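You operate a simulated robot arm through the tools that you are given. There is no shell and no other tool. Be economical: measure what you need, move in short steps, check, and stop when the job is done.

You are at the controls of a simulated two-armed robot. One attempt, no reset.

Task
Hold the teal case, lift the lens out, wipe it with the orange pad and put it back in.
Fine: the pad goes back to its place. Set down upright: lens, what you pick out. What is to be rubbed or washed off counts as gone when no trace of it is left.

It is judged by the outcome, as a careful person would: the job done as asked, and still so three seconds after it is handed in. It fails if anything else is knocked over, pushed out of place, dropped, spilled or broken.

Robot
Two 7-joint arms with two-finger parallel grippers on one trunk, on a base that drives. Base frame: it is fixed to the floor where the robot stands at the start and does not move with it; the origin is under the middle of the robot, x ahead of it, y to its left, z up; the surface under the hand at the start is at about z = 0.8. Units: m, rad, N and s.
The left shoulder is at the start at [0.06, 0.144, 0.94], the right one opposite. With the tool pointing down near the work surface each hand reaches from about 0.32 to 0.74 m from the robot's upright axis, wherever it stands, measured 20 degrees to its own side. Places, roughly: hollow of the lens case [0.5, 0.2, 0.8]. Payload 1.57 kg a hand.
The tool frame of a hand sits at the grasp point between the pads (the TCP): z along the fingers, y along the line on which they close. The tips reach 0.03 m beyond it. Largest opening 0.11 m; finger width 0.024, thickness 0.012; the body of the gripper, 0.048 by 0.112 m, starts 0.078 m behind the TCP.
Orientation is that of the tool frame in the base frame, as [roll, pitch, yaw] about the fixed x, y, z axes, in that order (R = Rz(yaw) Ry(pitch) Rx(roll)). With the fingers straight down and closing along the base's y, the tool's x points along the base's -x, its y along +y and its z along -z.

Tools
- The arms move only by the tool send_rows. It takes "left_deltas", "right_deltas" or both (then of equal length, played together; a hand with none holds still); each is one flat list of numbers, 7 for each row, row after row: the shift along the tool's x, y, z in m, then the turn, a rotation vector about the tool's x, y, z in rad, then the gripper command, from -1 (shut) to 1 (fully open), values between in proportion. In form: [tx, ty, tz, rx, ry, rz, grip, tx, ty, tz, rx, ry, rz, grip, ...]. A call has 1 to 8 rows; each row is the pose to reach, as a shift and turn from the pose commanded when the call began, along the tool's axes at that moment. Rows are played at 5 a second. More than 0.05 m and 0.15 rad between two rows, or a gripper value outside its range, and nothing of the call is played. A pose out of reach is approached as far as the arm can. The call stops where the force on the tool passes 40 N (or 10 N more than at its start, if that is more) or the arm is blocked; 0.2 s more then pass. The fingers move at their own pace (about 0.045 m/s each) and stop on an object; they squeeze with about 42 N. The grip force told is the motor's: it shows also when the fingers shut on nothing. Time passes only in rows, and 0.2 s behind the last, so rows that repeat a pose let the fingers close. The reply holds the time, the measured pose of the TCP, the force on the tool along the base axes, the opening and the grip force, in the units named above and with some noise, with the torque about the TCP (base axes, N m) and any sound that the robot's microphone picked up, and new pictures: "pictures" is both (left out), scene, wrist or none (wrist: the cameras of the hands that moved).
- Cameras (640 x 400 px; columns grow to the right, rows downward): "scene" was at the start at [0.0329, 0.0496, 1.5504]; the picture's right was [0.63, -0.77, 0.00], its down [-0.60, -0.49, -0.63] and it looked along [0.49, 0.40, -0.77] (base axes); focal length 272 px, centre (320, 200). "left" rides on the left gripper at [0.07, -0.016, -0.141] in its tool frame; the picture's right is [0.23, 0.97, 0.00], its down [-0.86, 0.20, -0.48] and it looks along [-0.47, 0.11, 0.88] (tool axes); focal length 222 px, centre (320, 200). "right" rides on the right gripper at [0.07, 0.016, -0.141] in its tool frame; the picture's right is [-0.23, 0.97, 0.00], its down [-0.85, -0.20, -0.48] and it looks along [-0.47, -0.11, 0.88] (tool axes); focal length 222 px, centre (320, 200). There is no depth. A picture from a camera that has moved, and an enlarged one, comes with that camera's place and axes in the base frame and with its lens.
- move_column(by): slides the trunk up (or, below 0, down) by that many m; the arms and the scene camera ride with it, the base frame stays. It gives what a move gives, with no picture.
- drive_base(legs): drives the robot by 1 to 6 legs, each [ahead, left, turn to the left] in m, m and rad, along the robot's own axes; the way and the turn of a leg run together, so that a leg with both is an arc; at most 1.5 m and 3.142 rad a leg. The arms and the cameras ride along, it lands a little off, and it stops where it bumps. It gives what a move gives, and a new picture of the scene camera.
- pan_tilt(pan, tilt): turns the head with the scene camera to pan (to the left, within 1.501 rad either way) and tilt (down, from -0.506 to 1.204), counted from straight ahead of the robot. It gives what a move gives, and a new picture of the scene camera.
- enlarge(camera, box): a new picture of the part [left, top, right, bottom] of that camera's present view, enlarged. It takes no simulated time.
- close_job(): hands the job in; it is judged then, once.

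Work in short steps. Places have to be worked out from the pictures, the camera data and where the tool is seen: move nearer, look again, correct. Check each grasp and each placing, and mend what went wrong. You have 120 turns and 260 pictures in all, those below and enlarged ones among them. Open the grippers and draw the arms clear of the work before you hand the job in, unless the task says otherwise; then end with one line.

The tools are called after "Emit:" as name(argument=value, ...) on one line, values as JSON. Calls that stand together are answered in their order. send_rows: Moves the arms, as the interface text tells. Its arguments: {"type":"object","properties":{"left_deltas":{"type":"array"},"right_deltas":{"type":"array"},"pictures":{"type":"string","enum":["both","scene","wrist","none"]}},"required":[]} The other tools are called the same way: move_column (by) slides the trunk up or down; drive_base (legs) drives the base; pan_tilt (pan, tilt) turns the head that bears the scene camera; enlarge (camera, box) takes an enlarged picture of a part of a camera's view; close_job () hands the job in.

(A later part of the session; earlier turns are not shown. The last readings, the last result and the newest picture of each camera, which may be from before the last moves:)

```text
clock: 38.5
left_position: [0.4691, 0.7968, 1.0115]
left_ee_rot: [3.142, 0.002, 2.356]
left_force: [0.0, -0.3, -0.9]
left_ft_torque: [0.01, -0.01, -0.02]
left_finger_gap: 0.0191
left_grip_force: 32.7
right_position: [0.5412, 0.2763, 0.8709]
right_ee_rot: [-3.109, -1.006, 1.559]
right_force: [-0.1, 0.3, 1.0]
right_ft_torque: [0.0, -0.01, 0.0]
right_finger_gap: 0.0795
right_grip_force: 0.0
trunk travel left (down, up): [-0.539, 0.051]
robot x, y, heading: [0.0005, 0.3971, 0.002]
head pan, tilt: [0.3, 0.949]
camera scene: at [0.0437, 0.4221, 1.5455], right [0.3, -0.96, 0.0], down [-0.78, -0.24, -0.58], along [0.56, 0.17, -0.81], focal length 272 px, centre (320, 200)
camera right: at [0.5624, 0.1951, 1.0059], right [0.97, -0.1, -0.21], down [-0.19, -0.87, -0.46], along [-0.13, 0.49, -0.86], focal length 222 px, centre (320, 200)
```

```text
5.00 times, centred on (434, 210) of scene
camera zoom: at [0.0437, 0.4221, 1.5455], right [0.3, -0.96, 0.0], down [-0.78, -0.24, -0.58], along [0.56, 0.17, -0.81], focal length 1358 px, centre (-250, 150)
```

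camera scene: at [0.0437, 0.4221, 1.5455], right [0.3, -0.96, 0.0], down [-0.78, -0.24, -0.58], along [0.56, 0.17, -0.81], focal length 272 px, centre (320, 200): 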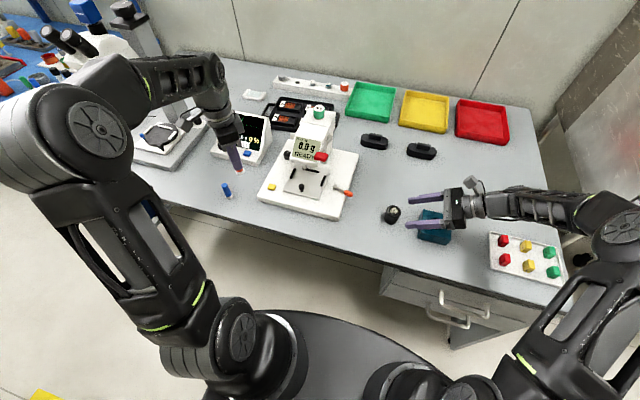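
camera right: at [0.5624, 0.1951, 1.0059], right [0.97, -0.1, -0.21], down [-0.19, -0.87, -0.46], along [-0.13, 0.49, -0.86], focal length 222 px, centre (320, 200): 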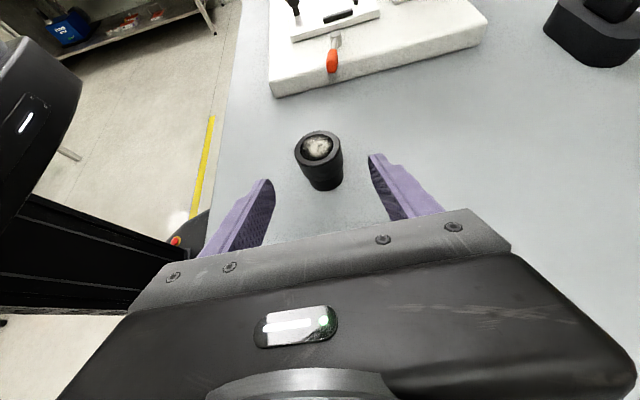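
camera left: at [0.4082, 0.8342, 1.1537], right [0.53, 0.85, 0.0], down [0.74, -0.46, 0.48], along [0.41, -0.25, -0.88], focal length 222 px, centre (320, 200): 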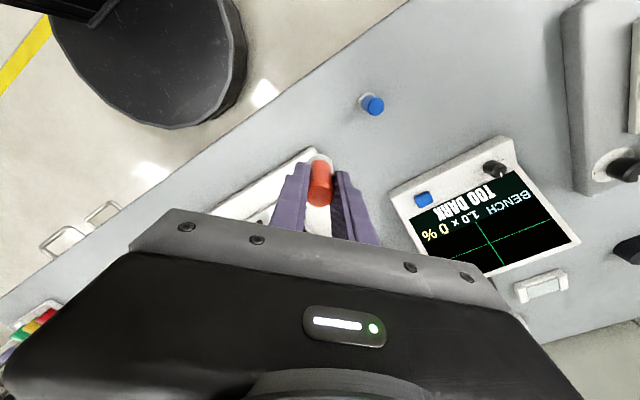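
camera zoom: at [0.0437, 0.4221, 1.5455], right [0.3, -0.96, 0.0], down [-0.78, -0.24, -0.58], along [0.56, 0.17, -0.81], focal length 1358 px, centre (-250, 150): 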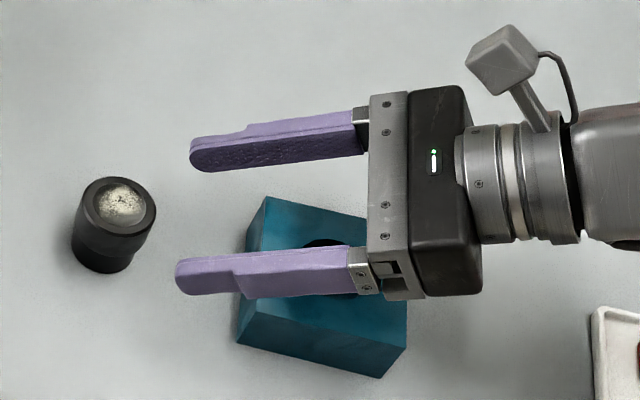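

Lens centred between the fingers. Advance 63 mm and close gently.

Emit:
send_rows(right_deltas=[0, 0.001, 0.025, 0, 0, 0, 0.45, 0, 0.001, 0.045, 0, 0, 0, 0.45, 0, 0.001, 0.063, 0, 0, 0, 0.45], pictures="none")

Emit:
enlarge(camera="right", box=[220, 100, 440, 240])

Emit:
enlarge(camera="scene", box=[360, 180, 456, 240])

```text
clock: 39.3
left_position: [0.4698, 0.7959, 1.011]
left_ee_rot: [3.141, 0.003, 2.354]
left_force: [0.4, -0.4, -1.1]
left_ft_torque: [-0.01, 0.0, -0.02]
left_finger_gap: 0.0189
left_grip_force: 33.0
right_position: [0.5406, 0.3301, 0.8367]
right_ee_rot: [-3.106, -1.006, 1.559]
right_force: [-0.1, 0.1, 0.3]
right_ft_torque: [0.01, 0.02, 0.0]
right_finger_gap: 0.08
right_grip_force: 0.1
trunk travel left (down, up): [-0.539, 0.051]
robot x, y, heading: [-0.0, 0.4002, 0.0]
head pan, tilt: [0.3, 0.949]
```

```text
2.86 times, centred on (330, 170) of right
camera zoom: at [0.5619, 0.2479, 0.9725], right [0.97, -0.1, -0.21], down [-0.19, -0.87, -0.46], along [-0.13, 0.49, -0.86], focal length 635 px, centre (291, 286)
```

zoom: 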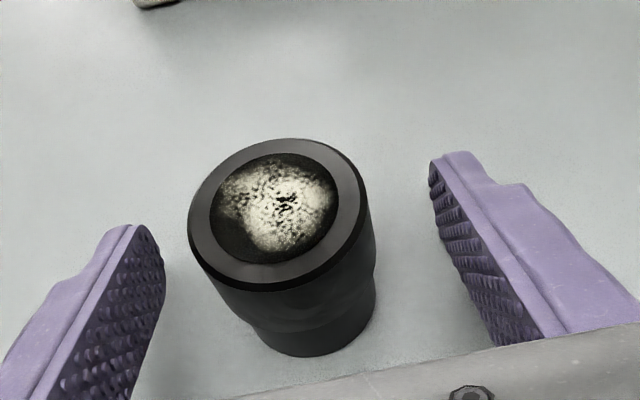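

```text
6.67 times, centred on (408, 210) of scene
camera zoom: at [0.0438, 0.4219, 1.5455], right [0.3, -0.96, 0.0], down [-0.78, -0.24, -0.58], along [0.56, 0.17, -0.81], focal length 1810 px, centre (-267, 133)
```

zoom: 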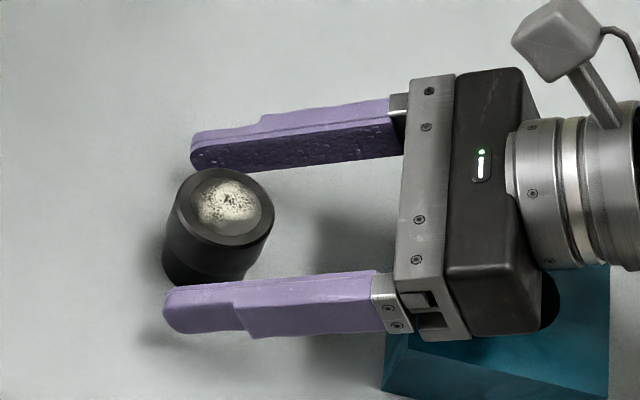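

Aligned. Close the right gripper on the lens.

Emit:
send_rows(right_deltas=[0, 0, 0, 0, 0, 0, 0.1, 0, 0, 0, 0, 0, 0, -0.15, 0, 0, 0, 0, 0, 0, -0.3, 0, 0, 0, 0, 0, 0, -0.4, 0, 0, 0, 0, 0, 0, -0.4], pictures="none")

Emit:
enlarge(camera="right", box=[220, 100, 440, 240])

Emit:
enlarge(camera="scene", box=[360, 180, 456, 240])

```text
clock: 40.5
left_position: [0.4693, 0.795, 1.0101]
left_ee_rot: [3.141, 0.002, 2.354]
left_force: [-0.3, -0.7, 0.1]
left_ft_torque: [0.01, 0.0, -0.03]
left_finger_gap: 0.0189
left_grip_force: 33.0
right_position: [0.541, 0.3303, 0.8377]
right_ee_rot: [-3.108, -1.007, 1.563]
right_force: [0.3, 0.7, -0.2]
right_ft_torque: [-0.01, -0.03, 0.02]
right_finger_gap: 0.0429
right_grip_force: 37.7
trunk travel left (down, up): [-0.539, 0.051]
robot x, y, heading: [0.0006, 0.3983, -0.002]
head pan, tilt: [0.3, 0.949]
```

```text
2.86 times, centred on (330, 170) of right
camera zoom: at [0.5619, 0.2477, 0.9727], right [0.97, -0.1, -0.21], down [-0.19, -0.87, -0.46], along [-0.13, 0.49, -0.86], focal length 635 px, centre (291, 286)
```

zoom: 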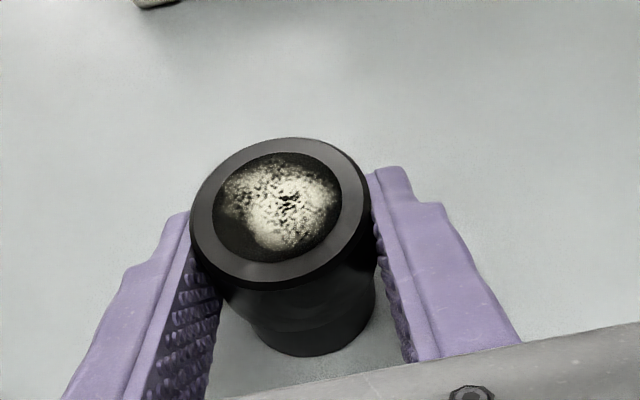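

```text
6.67 times, centred on (408, 210) of scene
camera zoom: at [0.0435, 0.4217, 1.5455], right [0.3, -0.96, 0.0], down [-0.78, -0.24, -0.58], along [0.56, 0.17, -0.81], focal length 1810 px, centre (-267, 133)
```

zoom: 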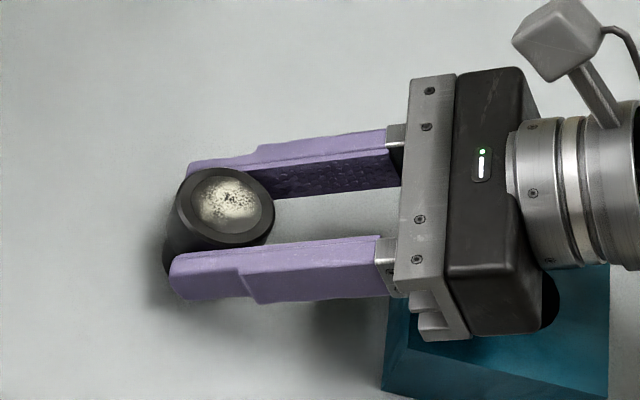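

Lens held firmly with its face free. Now bring the pad over along the table front, turning to close along x.

Emit:
send_rows(left_deltas=[-0.0265, -0.0265, -0.01, 0, 0, 0.098, -0.9, -0.053, -0.053, -0.02, 0, 0, 0.196, -0.9, -0.0795, -0.0795, -0.03, 0, 0, 0.294, -0.9, -0.106, -0.106, -0.03, 0, 0, 0.393, -0.9, -0.1325, -0.1325, -0.03, 0, 0, 0.491, -0.9, -0.159, -0.159, -0.03, 0, 0, 0.589, -0.9, -0.1855, -0.1855, -0.03, 0, 0, 0.687, -0.9, -0.212, -0.212, -0.03, 0, 0, 0.785, -0.9], pictures="none")

```text
clock: 42.3
left_position: [0.4684, 0.4935, 1.0408]
left_ee_rot: [3.14, 0.001, 1.568]
left_force: [0.3, 0.1, -0.6]
left_ft_torque: [0.04, -0.03, 0.0]
left_finger_gap: 0.019
left_grip_force: 32.7
right_position: [0.5406, 0.3302, 0.8382]
right_ee_rot: [-3.108, -1.008, 1.562]
right_force: [-1.0, -1.1, 1.0]
right_ft_torque: [-0.01, -0.07, 0.02]
right_finger_gap: 0.0427
right_grip_force: 41.3
trunk travel left (down, up): [-0.539, 0.051]
robot x, y, heading: [0.0023, 0.4002, -0.003]
head pan, tilt: [0.3, 0.949]
```

Emit:
send_rows(left_deltas=[-0.038, 0.018, 0.005, 0, 0, 0, -0.9, -0.076, 0.0365, 0.01, 0, 0, 0, -0.9, -0.114, 0.055, 0.02, 0, 0, 0, -0.9, -0.1515, 0.073, 0.035, 0, 0, 0, -0.9, -0.1515, 0.073, 0.075, 0, 0, 0, -0.9])

Emit:
enlarge(camera="left", box=[220, 120, 420, 245])

Emit:
enlarge(camera="right", box=[220, 60, 440, 200])

```text
clock: 43.5
left_position: [0.5433, 0.3448, 0.9665]
left_ee_rot: [3.141, 0.001, 1.571]
left_force: [-0.6, -0.5, 0.2]
left_ft_torque: [0.0, 0.0, 0.0]
left_finger_gap: 0.0188
left_grip_force: 33.1
right_position: [0.5414, 0.3294, 0.838]
right_ee_rot: [-3.108, -1.007, 1.56]
right_force: [0.1, 0.5, 1.1]
right_ft_torque: [-0.01, -0.06, 0.0]
right_finger_gap: 0.0429
right_grip_force: 42.6
trunk travel left (down, up): [-0.539, 0.051]
robot x, y, heading: [0.0002, 0.3993, 0.006]
head pan, tilt: [0.3, 0.949]
camera scene: at [0.0437, 0.4217, 1.5455], right [0.3, -0.96, 0.0], down [-0.78, -0.24, -0.58], along [0.56, 0.17, -0.81], focal length 272 px, centre (320, 200)
camera left: at [0.5265, 0.4152, 1.108], right [0.97, 0.23, 0.0], down [0.2, -0.85, 0.48], along [0.11, -0.47, -0.88], focal length 222 px, centre (320, 200)
```

scene: 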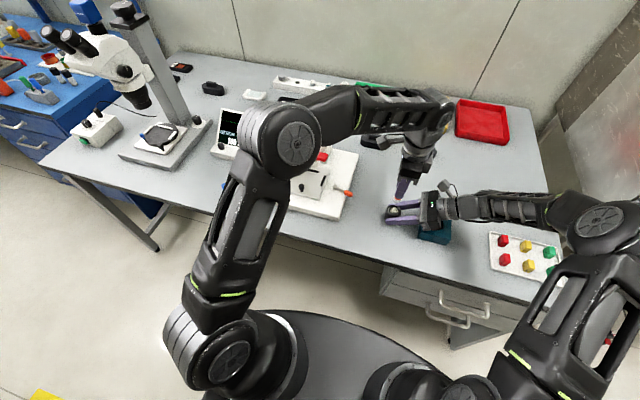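
left: 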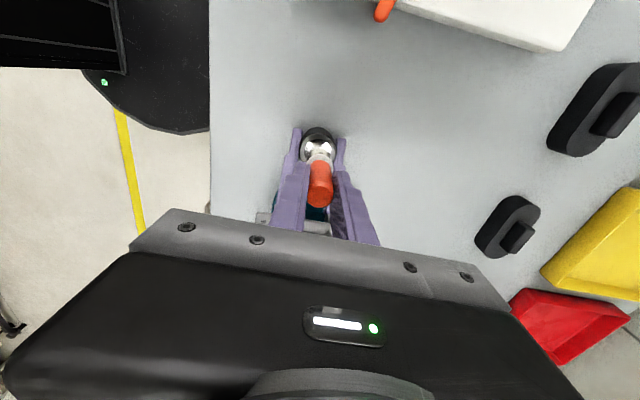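

```text
3.20 times, centred on (320, 182) of left
camera zoom: at [0.5265, 0.4152, 1.108], right [0.97, 0.23, 0.0], down [0.2, -0.85, 0.48], along [0.11, -0.47, -0.88], focal length 711 px, centre (320, 256)
```

zoom: 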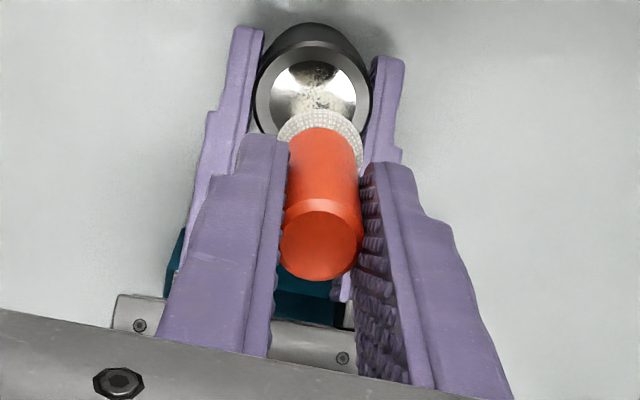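

```text
2.86 times, centred on (330, 130) of right
camera zoom: at [0.562, 0.2477, 0.9727], right [0.97, -0.1, -0.21], down [-0.19, -0.87, -0.46], along [-0.13, 0.49, -0.86], focal length 635 px, centre (291, 400)
```

zoom: 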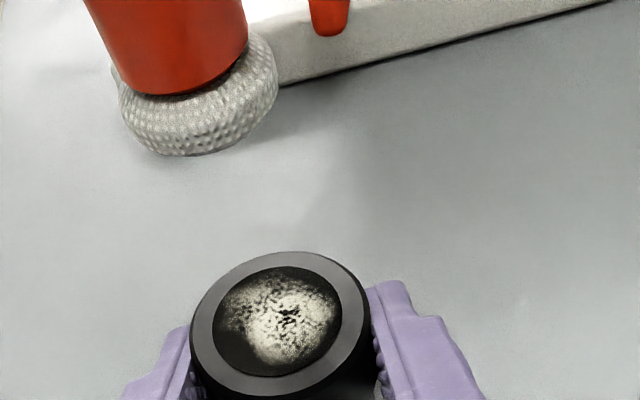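

Lens centre is 3–4 mm off; I align the pad and descend to about 1 cm above.

Emit:
send_rows(left_deltas=[-0.0034, -0.0018, 0.01, 0, 0, 0, -0.9, -0.0034, -0.0018, 0.03, 0, 0, 0, -0.9, -0.0034, -0.0018, 0.05, 0, 0, 0, -0.9], pictures="none")

Emit:
enlarge(camera="right", box=[220, 80, 440, 220])

Emit:
enlarge(camera="scene", box=[360, 150, 488, 230])

```text
clock: 44.3
left_position: [0.5391, 0.3401, 0.9164]
left_ee_rot: [3.14, 0.0, 1.568]
left_force: [0.5, -0.5, 0.1]
left_ft_torque: [0.0, -0.04, 0.02]
left_finger_gap: 0.0188
left_grip_force: 33.2
right_position: [0.541, 0.3298, 0.8381]
right_ee_rot: [-3.108, -1.008, 1.56]
right_force: [-0.3, 0.1, 1.6]
right_ft_torque: [0.03, -0.04, -0.01]
right_finger_gap: 0.043
right_grip_force: 41.3
trunk travel left (down, up): [-0.539, 0.051]
robot x, y, heading: [0.0009, 0.3994, -0.001]
head pan, tilt: [0.3, 0.949]
```

```text
2.86 times, centred on (330, 150) of right
camera zoom: at [0.5618, 0.2475, 0.9727], right [0.97, -0.1, -0.21], down [-0.19, -0.87, -0.46], along [-0.13, 0.49, -0.86], focal length 635 px, centre (291, 343)
```

zoom: 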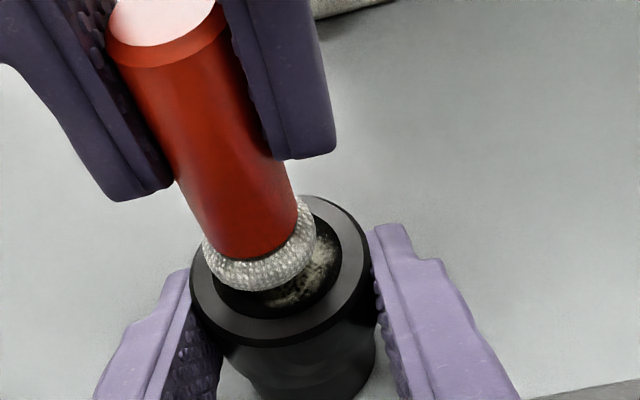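

```text
5.00 times, centred on (424, 190) of scene
camera zoom: at [0.0435, 0.4214, 1.5455], right [0.3, -0.96, 0.0], down [-0.78, -0.24, -0.58], along [0.56, 0.17, -0.81], focal length 1358 px, centre (-200, 250)
```

zoom: 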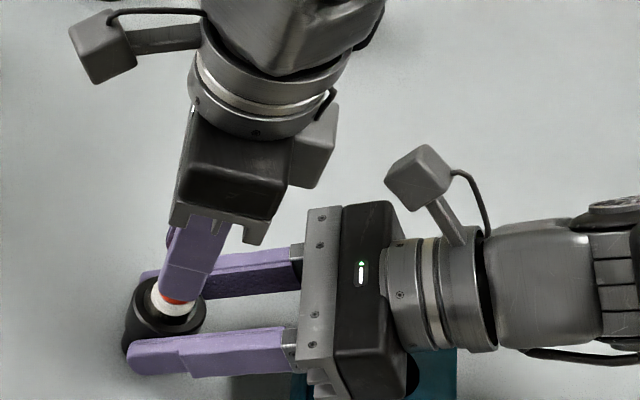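

Nearly there; I descend in fine steps to feel contact.

Emit:
send_rows(left_deltas=[0, 0.001, 0.003, 0, 0, 0, -0.9, 0, 0.001, 0.005, 0, 0, 0, -0.9, 0, 0.001, 0.006, 0, 0, 0, -0.9], pictures="none")

Emit:
enlarge(camera="right", box=[220, 80, 440, 220])

```text
clock: 45.1
left_position: [0.5417, 0.3405, 0.9099]
left_ee_rot: [3.137, 0.003, 1.57]
left_force: [0.0, 1.3, 3.2]
left_ft_torque: [0.03, 0.06, 0.03]
left_finger_gap: 0.019
left_grip_force: 33.3
right_position: [0.5408, 0.3293, 0.839]
right_ee_rot: [-3.108, -1.005, 1.563]
right_force: [0.4, -0.1, 0.0]
right_ft_torque: [0.04, -0.14, -0.02]
right_finger_gap: 0.043
right_grip_force: 42.0
trunk travel left (down, up): [-0.539, 0.051]
robot x, y, heading: [0.0009, 0.4014, 0.001]
head pan, tilt: [0.3, 0.949]
```

```text
2.86 times, centred on (330, 150) of right
camera zoom: at [0.5617, 0.2476, 0.9727], right [0.97, -0.1, -0.21], down [-0.19, -0.87, -0.46], along [-0.13, 0.49, -0.86], focal length 635 px, centre (291, 343)
```

zoom: 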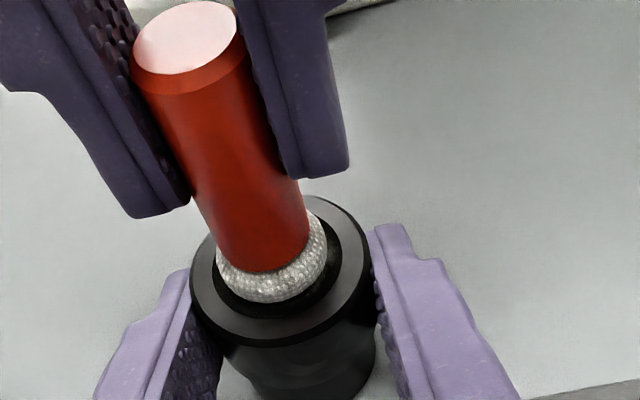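

Contact at about 3 N. I rub in a circle of 6 mm radius.

Emit:
send_rows(left_deltas=[0.006, 0, 0.0005, 0, 0, 0, -0.9, 0.004, 0.004, 0.0005, 0, 0, 0, -0.9, 0, 0.006, 0.0005, 0, 0, 0, -0.9, -0.004, 0.004, 0.0005, 0, 0, 0, -0.9, -0.006, 0, 0.0005, 0, 0, 0, -0.9, -0.004, -0.004, 0.0005, 0, 0, 0, -0.9, 0, -0.006, 0.0005, 0, 0, 0, -0.9, 0.004, -0.004, 0.0005, 0, 0, 0, -0.9], pictures="none")

Emit:
enlarge(camera="right", box=[220, 80, 440, 220])

```text
clock: 46.9
left_position: [0.5369, 0.3444, 0.9107]
left_ee_rot: [3.14, 0.002, 1.57]
left_force: [-2.6, -4.1, 15.2]
left_ft_torque: [-0.25, 0.23, 0.02]
left_finger_gap: 0.0189
left_grip_force: 33.3
right_position: [0.5405, 0.3293, 0.8384]
right_ee_rot: [-3.109, -1.008, 1.561]
right_force: [2.3, 3.2, -5.5]
right_ft_torque: [-0.19, -0.27, -0.12]
right_finger_gap: 0.0429
right_grip_force: 42.2
trunk travel left (down, up): [-0.539, 0.051]
robot x, y, heading: [-0.0024, 0.4025, -0.002]
head pan, tilt: [0.3, 0.949]
```

```text
2.86 times, centred on (330, 150) of right
camera zoom: at [0.5614, 0.2476, 0.9727], right [0.97, -0.1, -0.21], down [-0.19, -0.87, -0.46], along [-0.13, 0.49, -0.86], focal length 635 px, centre (291, 343)
```

zoom: 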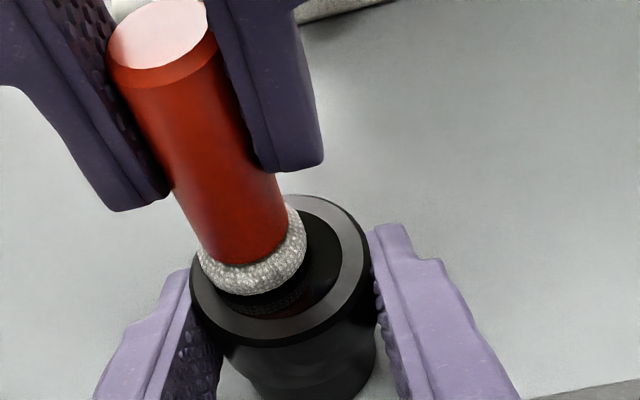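

The glass exposed looks clear; another wider pass including the edges, easing the press slightly.

Emit:
send_rows(left_deltas=[0.004, 0.004, -0.0005, 0, 0, 0, -0.9, -0.004, 0.012, -0.0005, 0, 0, 0, -0.9, -0.012, 0.004, -0.0005, 0, 0, 0, -0.9, -0.004, -0.004, -0.0005, 0, 0, 0, -0.9, 0.002, 0.01, -0.0005, 0, 0, 0, -0.9, -0.01, 0.01, -0.0005, 0, 0, 0, -0.9, -0.01, -0.002, -0.0005, 0, 0, 0, -0.9, 0.002, -0.002, -0.0005, 0, 0, 0, -0.9], pictures="none")

Emit:
send_rows(left_deltas=[-0.006, 0.006, 0, 0, 0, 0, -0.9, -0.006, 0.006, -0.02, 0, 0, 0, -0.9, -0.006, 0.006, -0.06, 0, 0, 0, -0.9], pictures="none")

Emit:
enlarge(camera="right", box=[220, 80, 440, 220])

Emit:
enlarge(camera="left", box=[240, 110, 400, 210])

```text
clock: 48.7
left_position: [0.5354, 0.3462, 0.9103]
left_ee_rot: [3.14, 0.002, 1.57]
left_force: [-0.8, -1.8, 6.5]
left_ft_torque: [-0.15, 0.09, 0.03]
left_finger_gap: 0.0189
left_grip_force: 33.2
right_position: [0.5416, 0.3298, 0.8373]
right_ee_rot: [-3.107, -1.006, 1.562]
right_force: [0.4, 2.8, -3.3]
right_ft_torque: [-0.04, -0.13, -0.01]
right_finger_gap: 0.0429
right_grip_force: 41.7
trunk travel left (down, up): [-0.539, 0.051]
robot x, y, heading: [-0.0031, 0.3983, 0.006]
head pan, tilt: [0.3, 0.949]
```

```text
clock: 49.5
left_position: [0.54, 0.3409, 0.9705]
left_ee_rot: [3.137, 0.001, 1.569]
left_force: [0.6, -0.5, -0.5]
left_ft_torque: [-0.04, -0.01, 0.0]
left_finger_gap: 0.0189
left_grip_force: 32.7
right_position: [0.5405, 0.3293, 0.8382]
right_ee_rot: [-3.108, -1.007, 1.562]
right_force: [0.7, 0.6, 0.2]
right_ft_torque: [-0.01, -0.01, 0.02]
right_finger_gap: 0.0427
right_grip_force: 42.6
trunk travel left (down, up): [-0.539, 0.051]
robot x, y, heading: [-0.0051, 0.3967, 0.003]
head pan, tilt: [0.3, 0.949]
```

```text
2.86 times, centred on (330, 150) of right
camera zoom: at [0.5617, 0.2476, 0.9728], right [0.97, -0.1, -0.21], down [-0.19, -0.87, -0.46], along [-0.13, 0.49, -0.86], focal length 635 px, centre (291, 343)
```

zoom: 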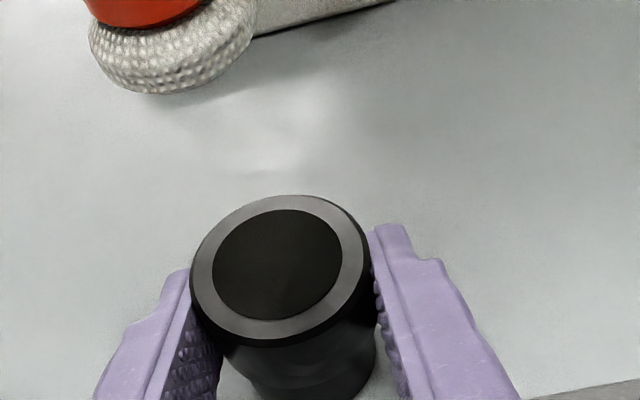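

```text
4.00 times, centred on (320, 160) of left
camera zoom: at [0.5242, 0.411, 1.113], right [0.97, 0.23, 0.0], down [0.2, -0.86, 0.48], along [0.11, -0.47, -0.88], focal length 888 px, centre (320, 360)
```

zoom: 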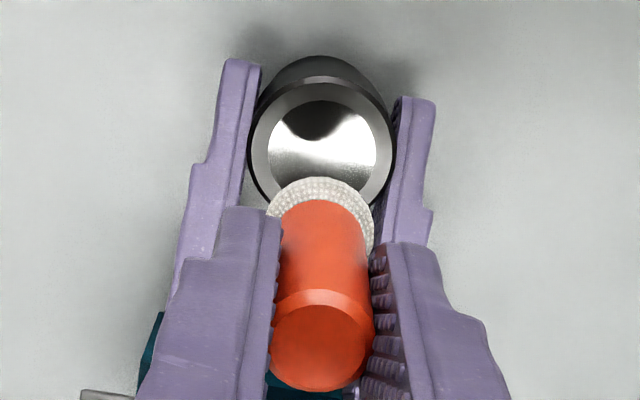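

The glass looks clean. The left hand carries the pad back; then I inspect the lens closely.

Emit:
send_rows(left_deltas=[0, 0, -0.035, 0, 0, 0, -0.9, 0.038, -0.018, -0.05, 0, 0, 0, -0.9, 0.076, -0.036, -0.06, 0, 0, 0, -0.9, 0.114, -0.054, -0.07, 0, 0, 0, -0.9, 0.1525, -0.072, -0.07, 0, 0, 0, -0.9], pictures="none")

Emit:
enlarge(camera="right", box=[280, 140, 360, 200])

Emit:
enlarge(camera="scene", box=[376, 195, 424, 225])

Emit:
enlarge(camera="left", box=[240, 150, 560, 350])

```text
clock: 50.7
left_position: [0.4682, 0.4944, 1.0385]
left_ee_rot: [3.139, 0.001, 1.569]
left_force: [-0.2, -0.2, -0.2]
left_ft_torque: [-0.03, -0.01, 0.01]
left_finger_gap: 0.019
left_grip_force: 33.0
right_position: [0.5416, 0.3299, 0.8386]
right_ee_rot: [-3.109, -1.005, 1.563]
right_force: [-0.2, 0.5, 1.5]
right_ft_torque: [0.0, -0.04, 0.0]
right_finger_gap: 0.0427
right_grip_force: 41.9
trunk travel left (down, up): [-0.539, 0.051]
robot x, y, heading: [-0.0024, 0.4028, 0.003]
head pan, tilt: [0.3, 0.949]
```

```text
6.67 times, centred on (320, 170) of right
camera zoom: at [0.5615, 0.2479, 0.9728], right [0.97, -0.1, -0.21], down [-0.19, -0.87, -0.46], along [-0.13, 0.49, -0.86], focal length 1481 px, centre (320, 400)
```

zoom: 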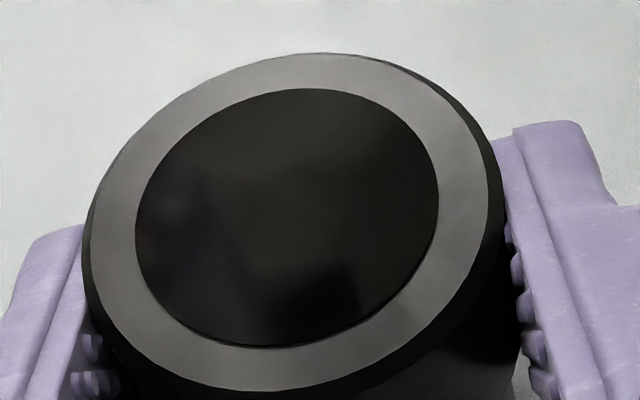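

```text
13.33 times, centred on (400, 210) of scene
camera zoom: at [0.043, 0.4223, 1.5454], right [0.3, -0.96, 0.0], down [-0.78, -0.24, -0.58], along [0.56, 0.17, -0.81], focal length 3620 px, centre (-747, 67)
```

zoom: 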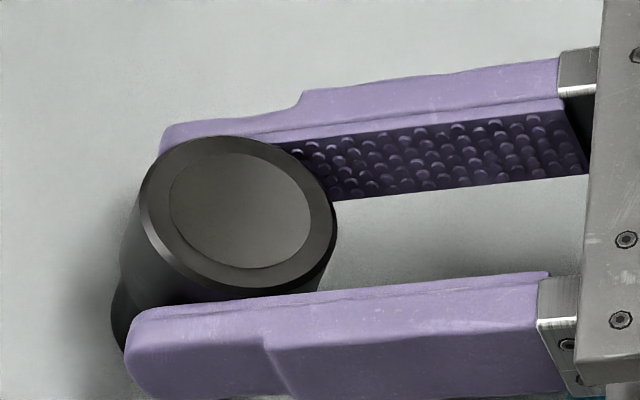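

```text
2.00 times, centred on (400, 250) of left
camera zoom: at [0.4524, 0.5656, 1.182], right [0.97, 0.23, 0.0], down [0.2, -0.85, 0.48], along [0.11, -0.47, -0.88], focal length 444 px, centre (160, 100)
```

zoom: 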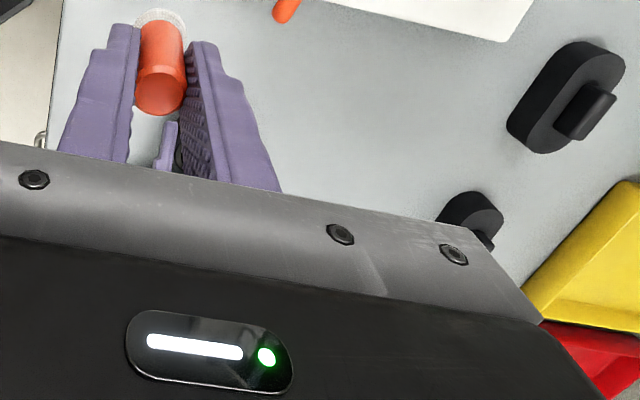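

Lens fully clean. Return the pad above its place.

Emit:
send_rows(left_deltas=[0.0377, 0, 0, 0, 0, -0.098, -0.9, 0.0754, 0, 0, 0, 0, -0.196, -0.9, 0.113, 0, 0, 0, 0, -0.294, -0.9, 0.151, 0, 0, 0, 0, -0.393, -0.9, 0.189, 0, 0, 0, 0, -0.491, -0.9, 0.226, 0.001, 0.0, 0, 0, -0.589, -0.9, 0.264, 0.001, 0.01, 0, 0, -0.687, -0.9, 0.3017, 0.001, 0.03, 0, 0, -0.786, -0.9], pictures="none")

```text
clock: 52.5
left_position: [0.4697, 0.7968, 1.0079]
left_ee_rot: [3.14, 0.001, 2.356]
left_force: [-0.3, -0.4, -0.2]
left_ft_torque: [0.02, -0.01, 0.0]
left_finger_gap: 0.019
left_grip_force: 32.9
right_position: [0.5417, 0.3302, 0.8383]
right_ee_rot: [-3.109, -1.005, 1.563]
right_force: [0.6, -0.1, 1.3]
right_ft_torque: [0.05, -0.07, 0.01]
right_finger_gap: 0.0429
right_grip_force: 42.3
trunk travel left (down, up): [-0.539, 0.051]
robot x, y, heading: [-0.003, 0.3999, 0.0]
head pan, tilt: [0.3, 0.949]
```

Emit:
send_rows(left_deltas=[0, 0, 0.04, 0, 0, 0, -0.9, 0, 0, 0.08, 0, 0, 0, -0.9, 0, 0, 0.115, 0, 0, 0, -0.9, 0, 0, 0.135, 0, 0, 0, -0.9, 0, 0, 0.141, 0, 0, 0, -0.9], pictures="wrist")

Emit:
enlarge(camera="left", box=[220, 80, 420, 205])

Emit:
enlarge(camera="scene", box=[200, 150, 300, 215])

```text
clock: 53.7
left_position: [0.4717, 0.7965, 0.8677]
left_ee_rot: [-3.14, 0.002, 2.357]
left_force: [0.1, -0.5, -0.5]
left_ft_torque: [0.01, -0.01, 0.02]
left_finger_gap: 0.0192
left_grip_force: 32.6
right_position: [0.5417, 0.3305, 0.8387]
right_ee_rot: [-3.109, -1.006, 1.561]
right_force: [0.9, 0.7, 0.9]
right_ft_torque: [0.04, -0.08, 0.01]
right_finger_gap: 0.0429
right_grip_force: 42.0
trunk travel left (down, up): [-0.539, 0.051]
robot x, y, heading: [-0.0015, 0.4011, 0.002]
head pan, tilt: [0.3, 0.949]
camera left: at [0.4105, 0.834, 1.0101], right [0.53, 0.85, 0.0], down [0.74, -0.46, 0.48], along [0.41, -0.25, -0.88], focal length 222 px, centre (320, 200)
```

left: 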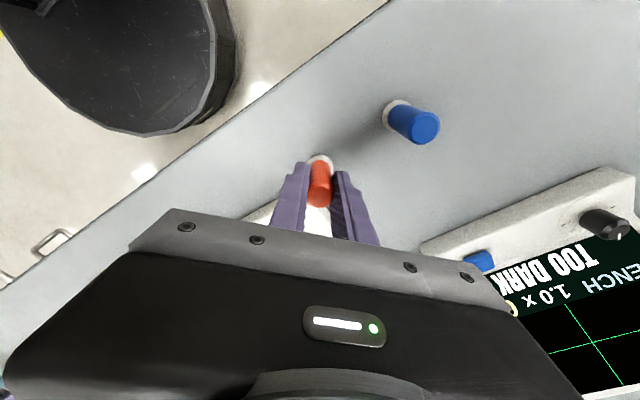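

```text
3.20 times, centred on (320, 142) of left
camera zoom: at [0.4105, 0.834, 1.0101], right [0.53, 0.85, 0.0], down [0.74, -0.46, 0.48], along [0.41, -0.25, -0.88], focal length 711 px, centre (320, 384)
```

zoom: 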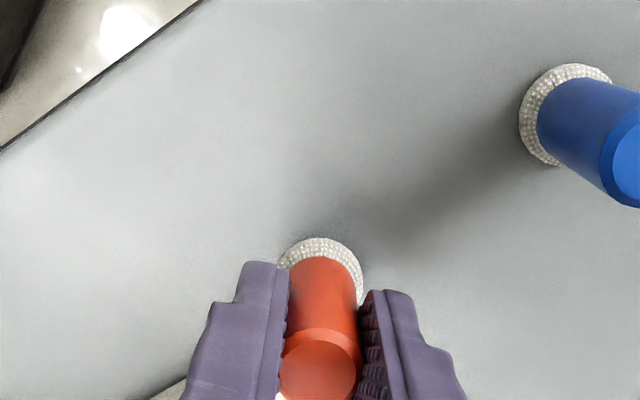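

```text
6.15 times, centred on (250, 182) of scene
camera zoom: at [0.0435, 0.4217, 1.5455], right [0.3, -0.96, 0.0], down [-0.78, -0.24, -0.58], along [0.56, 0.17, -0.81], focal length 1671 px, centre (751, 308)
```

zoom: 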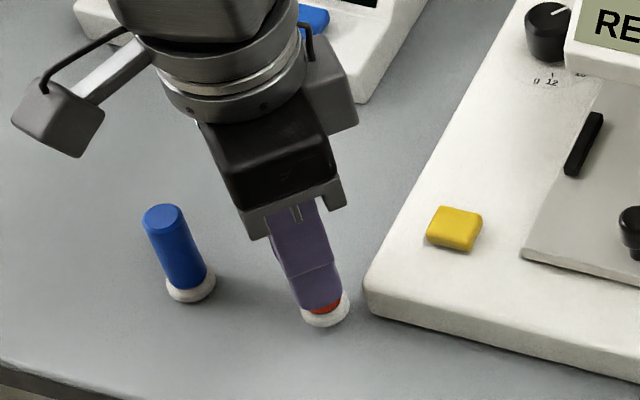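

Emit:
send_rows(left_deltas=[0.001, -0.001, 0.003, 0, 0, 0, -0.9, 0.001, -0.001, 0.005, 0, 0, 0, -0.9, 0.001, -0.001, 0.0065, 0, 0, 0, -0.9, 0.001, -0.001, 0.0075, 0, 0, 0, -0.9], pictures="none")

```text
clock: 54.7
left_position: [0.4685, 0.7951, 0.8601]
left_ee_rot: [-3.142, 0.003, 2.358]
left_force: [0.3, 0.1, 0.2]
left_ft_torque: [0.0, 0.01, 0.0]
left_finger_gap: 0.0191
left_grip_force: 33.2
right_position: [0.5414, 0.3298, 0.8373]
right_ee_rot: [-3.106, -1.007, 1.563]
right_force: [1.5, 0.2, 1.5]
right_ft_torque: [0.04, -0.06, 0.0]
right_finger_gap: 0.0427
right_grip_force: 42.6
trunk travel left (down, up): [-0.539, 0.051]
robot x, y, heading: [-0.0024, 0.3988, -0.002]
head pan, tilt: [0.3, 0.949]
```

Emit:
send_rows(left_deltas=[0, 0, 0.0007, 0, 0, 0, -0.9, 0, 0, 0.0014, 0, 0, 0, -0.9], pictures="none")

Emit:
enlarge(camera="scene", box=[220, 180, 280, 220])

```text
clock: 55.3
left_position: [0.4698, 0.7953, 0.8599]
left_ee_rot: [3.141, 0.003, 2.356]
left_force: [-0.9, 0.2, 3.1]
left_ft_torque: [0.03, -0.01, -0.03]
left_finger_gap: 0.0191
left_grip_force: 32.4
right_position: [0.5413, 0.3293, 0.8371]
right_ee_rot: [-3.11, -1.008, 1.562]
right_force: [1.3, -0.2, 0.3]
right_ft_torque: [0.0, -0.02, 0.01]
right_finger_gap: 0.0427
right_grip_force: 42.1
trunk travel left (down, up): [-0.539, 0.051]
robot x, y, heading: [-0.0027, 0.3954, -0.001]
head pan, tilt: [0.3, 0.949]
```

```text
10.00 times, centred on (250, 200) of scene
camera zoom: at [0.0433, 0.4215, 1.5455], right [0.3, -0.96, 0.0], down [-0.78, -0.24, -0.58], along [0.56, 0.17, -0.81], focal length 2715 px, centre (1020, 200)
```

zoom: 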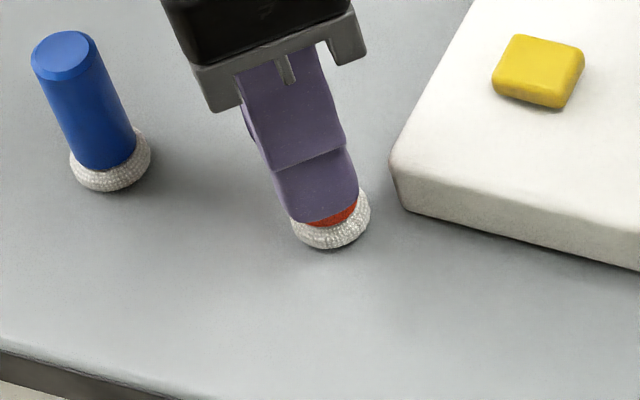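

Contact at the original height (3 N). Open slowly, then rise.

Emit:
send_rows(left_deltas=[0, 0, 0, 0, 0, 0, -0.5, 0, 0, 0, 0, 0, 0, -0.2, 0, 0, 0, 0, 0, 0, 0.0, 0, 0, 0, 0, 0, 0, 0.0, 0, 0, -0.04, 0, 0, 0, 0.0, 0, 0, -0.08, 0, 0, 0, 0.0, 0, 0, -0.12, 0, 0, 0, 0.0, 0, 0, -0.16, 0, 0, 0, 0.0], pictures="none")

Emit:
enlarge(camera="scene", box=[205, 165, 285, 215])

```text
clock: 57.1
left_position: [0.4687, 0.794, 1.0202]
left_ee_rot: [3.141, 0.0, 2.356]
left_force: [0.4, -1.0, 0.0]
left_ft_torque: [-0.02, -0.01, 0.05]
left_finger_gap: 0.0548
left_grip_force: 0.2
right_position: [0.5407, 0.3299, 0.8378]
right_ee_rot: [-3.107, -1.007, 1.56]
right_force: [-1.1, 0.1, 2.1]
right_ft_torque: [0.02, 0.0, 0.01]
right_finger_gap: 0.0427
right_grip_force: 42.1
trunk travel left (down, up): [-0.539, 0.051]
robot x, y, heading: [0.0011, 0.4, -0.001]
head pan, tilt: [0.3, 0.949]
```

```text
8.00 times, centred on (245, 190) of scene
camera zoom: at [0.0431, 0.4213, 1.5454], right [0.3, -0.96, 0.0], down [-0.78, -0.24, -0.58], along [0.56, 0.17, -0.81], focal length 2172 px, centre (920, 280)
```

zoom: 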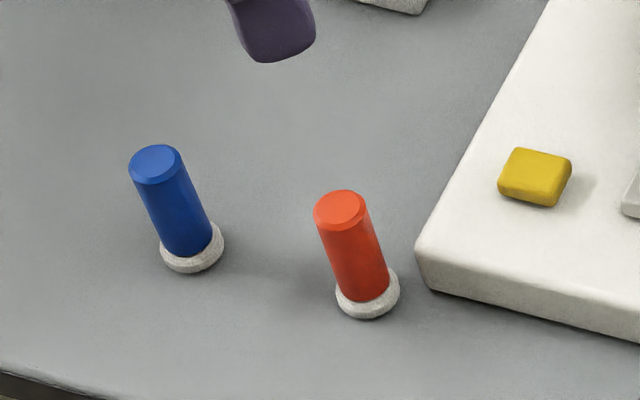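

Pad is back on its spot. Right hand now releases the lens and backs away.

Emit:
send_rows(right_deltas=[0, 0, 0, 0, 0, 0, -0.1, 0, 0, 0, 0, 0, 0, 0.2, 0, 0, 0, 0, 0, 0, 0.45, 0, 0, -0.03, 0, 0, 0, 0.45, 0, 0, -0.063, 0, 0, 0, 0.45, 0, -0.001, -0.091, 0, 0, 0, 0.45, 0.026, -0.002, -0.127, 0, 0, 0, 0.6, 0.0518, -0.004, -0.163, 0, 0, 0, 1], pictures="none")

Emit:
enlarge(camera="scene", box=[370, 170, 498, 250])

```text
clock: 58.9
left_position: [0.4684, 0.7944, 1.0202]
left_ee_rot: [-3.141, 0.001, 2.355]
left_force: [-0.1, 0.6, -0.6]
left_ft_torque: [-0.03, -0.03, 0.01]
left_finger_gap: 0.055
left_grip_force: 0.1
right_position: [0.5421, 0.2194, 0.9685]
right_ee_rot: [-3.108, -1.006, 1.56]
right_force: [-1.2, 0.5, 0.5]
right_ft_torque: [-0.03, 0.01, 0.02]
right_finger_gap: 0.1102
right_grip_force: 0.0
trunk travel left (down, up): [-0.539, 0.051]
robot x, y, heading: [-0.0011, 0.3999, -0.004]
head pan, tilt: [0.3, 0.949]
```

```text
5.00 times, centred on (434, 210) of scene
camera zoom: at [0.0431, 0.4215, 1.5454], right [0.3, -0.96, 0.0], down [-0.78, -0.24, -0.58], along [0.56, 0.17, -0.81], focal length 1358 px, centre (-250, 150)
```

zoom: 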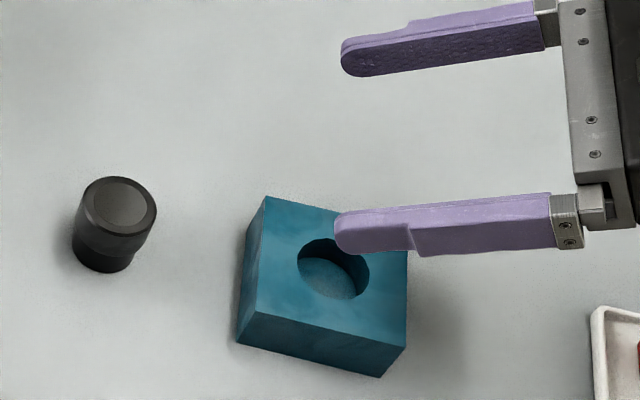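

Both things stand fine. Together: right goes back to its pre-grasp for the case, left travels back toward the lens, opening.

Emit:
send_rows(right_deltas=[-0.012, 0, -0.0124, 0, -0.04, 0, 1, -0.024, 0, -0.0248, 0, -0.08, 0, 1, -0.036, 0, -0.0372, 0, -0.12, 0, 1, -0.048, 0, -0.05, 0, -0.16, 0, 1, -0.06, 0, -0.062, 0, -0.2, 0, 1, -0.072, 0, -0.0745, 0, -0.24, 0, 1, -0.084, 0, -0.087, 0, -0.28, 0, 1, -0.0958, 0, -0.0993, 0, -0.32, 0, 1], left_deltas=[-0.0265, -0.0265, -0.01, 0, 0, 0.098, 0, -0.053, -0.053, -0.02, 0, 0, 0.196, 0, -0.0795, -0.0795, -0.02, 0, 0, 0.294, 0.2, -0.106, -0.106, -0.02, 0, 0, 0.393, 0.3, -0.1325, -0.1325, -0.02, 0, 0, 0.491, 0.45, -0.159, -0.159, -0.02, 0, 0, 0.589, 0.45, -0.1855, -0.1855, -0.02, 0, 0, 0.687, 0.45, -0.212, -0.212, -0.02, 0, 0, 0.785, 0.45], pictures="none")

Emit:
enlarge(camera="right", box=[160, 0, 480, 200])

```text
clock: 60.7
left_position: [0.4705, 0.4938, 1.0401]
left_ee_rot: [3.141, 0.002, 1.569]
left_force: [0.6, -0.3, 0.4]
left_ft_torque: [0.02, 0.0, 0.0]
left_finger_gap: 0.0797
left_grip_force: 0.1
right_position: [0.543, 0.0832, 0.9398]
right_ee_rot: [-3.119, -0.687, 1.576]
right_force: [-1.0, -0.8, -0.5]
right_ft_torque: [0.0, 0.01, 0.02]
right_finger_gap: 0.1102
right_grip_force: 0.0
trunk travel left (down, up): [-0.539, 0.051]
robot x, y, heading: [-0.0003, 0.3992, 0.003]
head pan, tilt: [0.3, 0.949]
```

```text
2.00 times, centred on (320, 100) of right
camera zoom: at [0.5637, 0.0485, 1.0935], right [0.97, -0.16, -0.16], down [-0.18, -0.97, -0.17], along [-0.13, 0.19, -0.97], focal length 444 px, centre (320, 400)
```

zoom: 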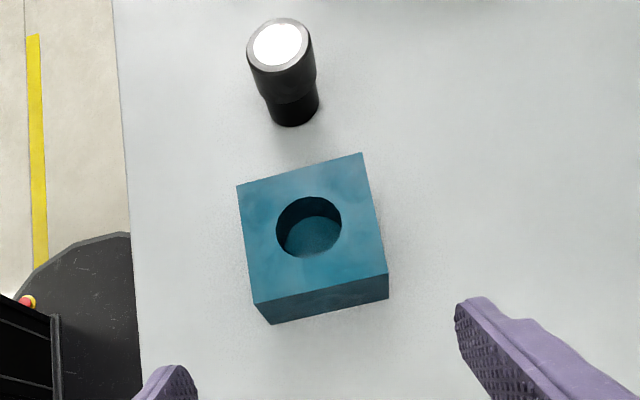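

Same pose as when it withdrew. Right advances and closes on the case; left goes above the lens.

Emit:
send_rows(right_deltas=[0, 0, 0.03, 0, 0, 0, 1, 0, 0, 0.06, 0, 0, 0, 1, 0, 0, 0.09, 0, 0, 0, 1, 0, 0, 0.115, 0, 0, 0, 1, 0, 0, 0.13, 0, 0, 0, 1, 0, 0, 0.13, 0, 0, 0, 0.7, 0, 0, 0.13, 0, 0, 0, 0.4, 0, 0, 0.13, 0, 0, 0, 0.2], left_deltas=[-0.038, 0.018, 0.005, 0, 0, 0, 0.45, -0.076, 0.0355, 0.01, 0, 0, 0, 0.45, -0.114, 0.053, 0.02, 0, 0, 0, 0.45, -0.152, 0.071, 0.035, 0, 0, 0, 0.45, -0.152, 0.071, 0.075, 0, 0, 0, 0.45, -0.152, 0.071, 0.09, 0, 0, 0, 0.45, -0.152, 0.071, 0.09, 0, 0, 0, 0.45, -0.152, 0.071, 0.09, 0, 0, 0, 0.45], pictures="none")

Emit:
enlarge(camera="left", box=[240, 100, 400, 200])

Emit:
enlarge(camera="right", box=[160, 0, 480, 200])

```text
clock: 62.5
left_position: [0.5392, 0.3431, 0.9502]
left_ee_rot: [3.14, 0.002, 1.57]
left_force: [-0.3, -0.2, 0.1]
left_ft_torque: [0.02, 0.0, 0.01]
left_finger_gap: 0.0798
left_grip_force: 0.1
right_position: [0.5413, 0.1658, 0.8405]
right_ee_rot: [-3.119, -0.688, 1.575]
right_force: [-0.1, -0.2, 0.5]
right_ft_torque: [-0.04, -0.03, -0.01]
right_finger_gap: 0.0846
right_grip_force: 25.4
trunk travel left (down, up): [-0.539, 0.051]
robot x, y, heading: [-0.0002, 0.4001, -0.002]
head pan, tilt: [0.3, 0.949]
```

```text
4.00 times, centred on (320, 150) of left
camera zoom: at [0.5234, 0.4131, 1.0926], right [0.97, 0.23, 0.0], down [0.2, -0.85, 0.48], along [0.11, -0.47, -0.88], focal length 888 px, centre (320, 400)
```

zoom: 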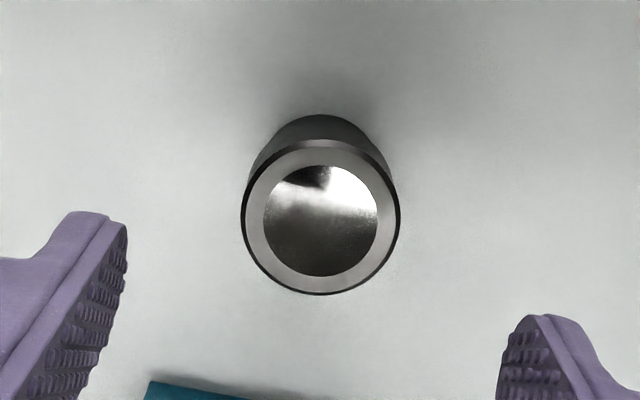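

```text
2.00 times, centred on (320, 100) of right
camera zoom: at [0.5612, 0.1315, 0.9938], right [0.97, -0.16, -0.16], down [-0.18, -0.97, -0.17], along [-0.13, 0.19, -0.97], focal length 444 px, centre (320, 400)
```

zoom: 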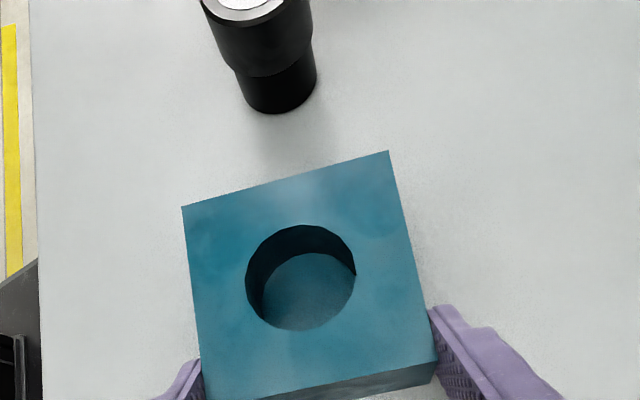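

Case held again. Lens is at (0.5407, 0.3397); align, descend and grip it at the same height as before.

Emit:
send_rows(left_deltas=[-0.0034, 0.0015, 0.03, 0, 0, 0, 0.45, -0.0034, 0.0015, 0.06, 0, 0, 0, 0.45, -0.0034, 0.0015, 0.085, 0, 0, 0, 0.45, -0.0034, 0.0015, 0.095, 0, 0, 0, 0.45], pictures="none")

Emit:
enlarge(camera="left", box=[200, 80, 440, 230])

Emit:
send_rows(left_deltas=[0, 0, 0, 0, 0, 0, 0.1, 0, 0, 0, 0, 0, 0, -0.2, 0, 0, 0, 0, 0, 0, -0.4, 0, 0, 0, 0, 0, 0, -0.6, 0, 0, 0, 0, 0, 0, -0.6], right_deltas=[0, 0, 0, 0, 0, 0, 0.2, 0, 0, 0, 0, 0, 0, 0.2, 0, 0, 0, 0, 0, 0, 0.2, 0, 0, 0, 0, 0, 0, 0.2, 0, 0, 0, 0, 0, 0, 0.2], pictures="none")

Emit:
enlarge(camera="right", box=[160, 0, 480, 200])

```text
clock: 63.5
left_position: [0.5412, 0.339, 0.8558]
left_ee_rot: [3.14, 0.002, 1.571]
left_force: [-0.2, 0.4, -0.1]
left_ft_torque: [0.03, 0.03, 0.02]
left_finger_gap: 0.0796
left_grip_force: 0.1
right_position: [0.5422, 0.1669, 0.8396]
right_ee_rot: [-3.119, -0.686, 1.575]
right_force: [0.1, 0.0, -0.6]
right_ft_torque: [-0.05, -0.07, -0.01]
right_finger_gap: 0.0843
right_grip_force: 42.0
trunk travel left (down, up): [-0.539, 0.051]
robot x, y, heading: [0.0002, 0.4006, 0.002]
head pan, tilt: [0.3, 0.949]
```

```text
2.67 times, centred on (320, 155) of left
camera zoom: at [0.5256, 0.4098, 0.9977], right [0.97, 0.23, 0.0], down [0.2, -0.85, 0.48], along [0.11, -0.47, -0.88], focal length 592 px, centre (320, 320)
```

zoom: 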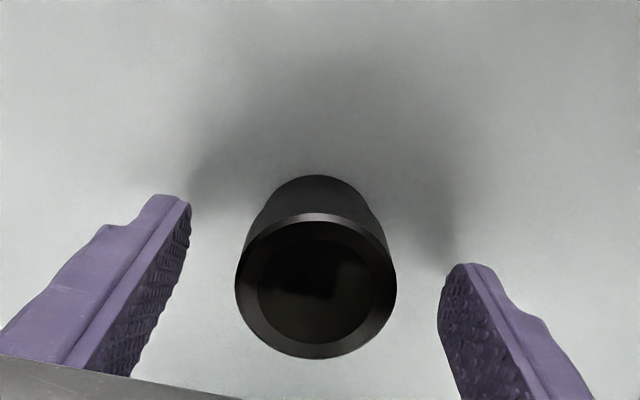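

```text
clock: 64.7
left_position: [0.5421, 0.3395, 0.8547]
left_ee_rot: [3.14, 0.003, 1.57]
left_force: [0.3, -0.6, 0.2]
left_ft_torque: [-0.01, 0.03, 0.01]
left_finger_gap: 0.0431
left_grip_force: 38.0
right_position: [0.541, 0.1673, 0.8396]
right_ee_rot: [-3.119, -0.688, 1.573]
right_force: [-0.5, -0.1, 0.2]
right_ft_torque: [0.03, -0.03, -0.01]
right_finger_gap: 0.0848
right_grip_force: 42.2
trunk travel left (down, up): [-0.539, 0.051]
robot x, y, heading: [0.0021, 0.4018, -0.001]
head pan, tilt: [0.3, 0.949]
```

```text
2.00 times, centred on (320, 100) of right
camera zoom: at [0.5613, 0.1314, 0.9939], right [0.97, -0.16, -0.16], down [-0.18, -0.97, -0.17], along [-0.13, 0.19, -0.97], focal length 444 px, centre (320, 400)
```

zoom: 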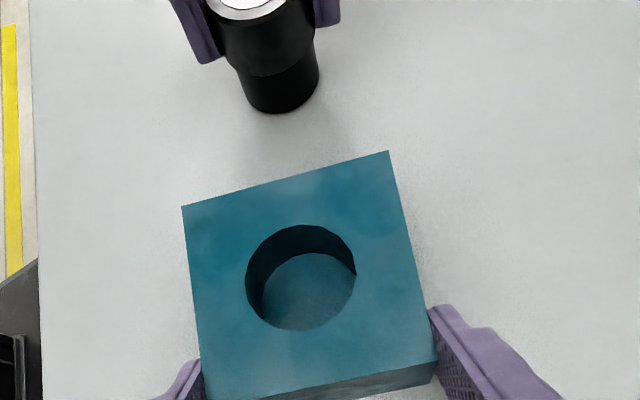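

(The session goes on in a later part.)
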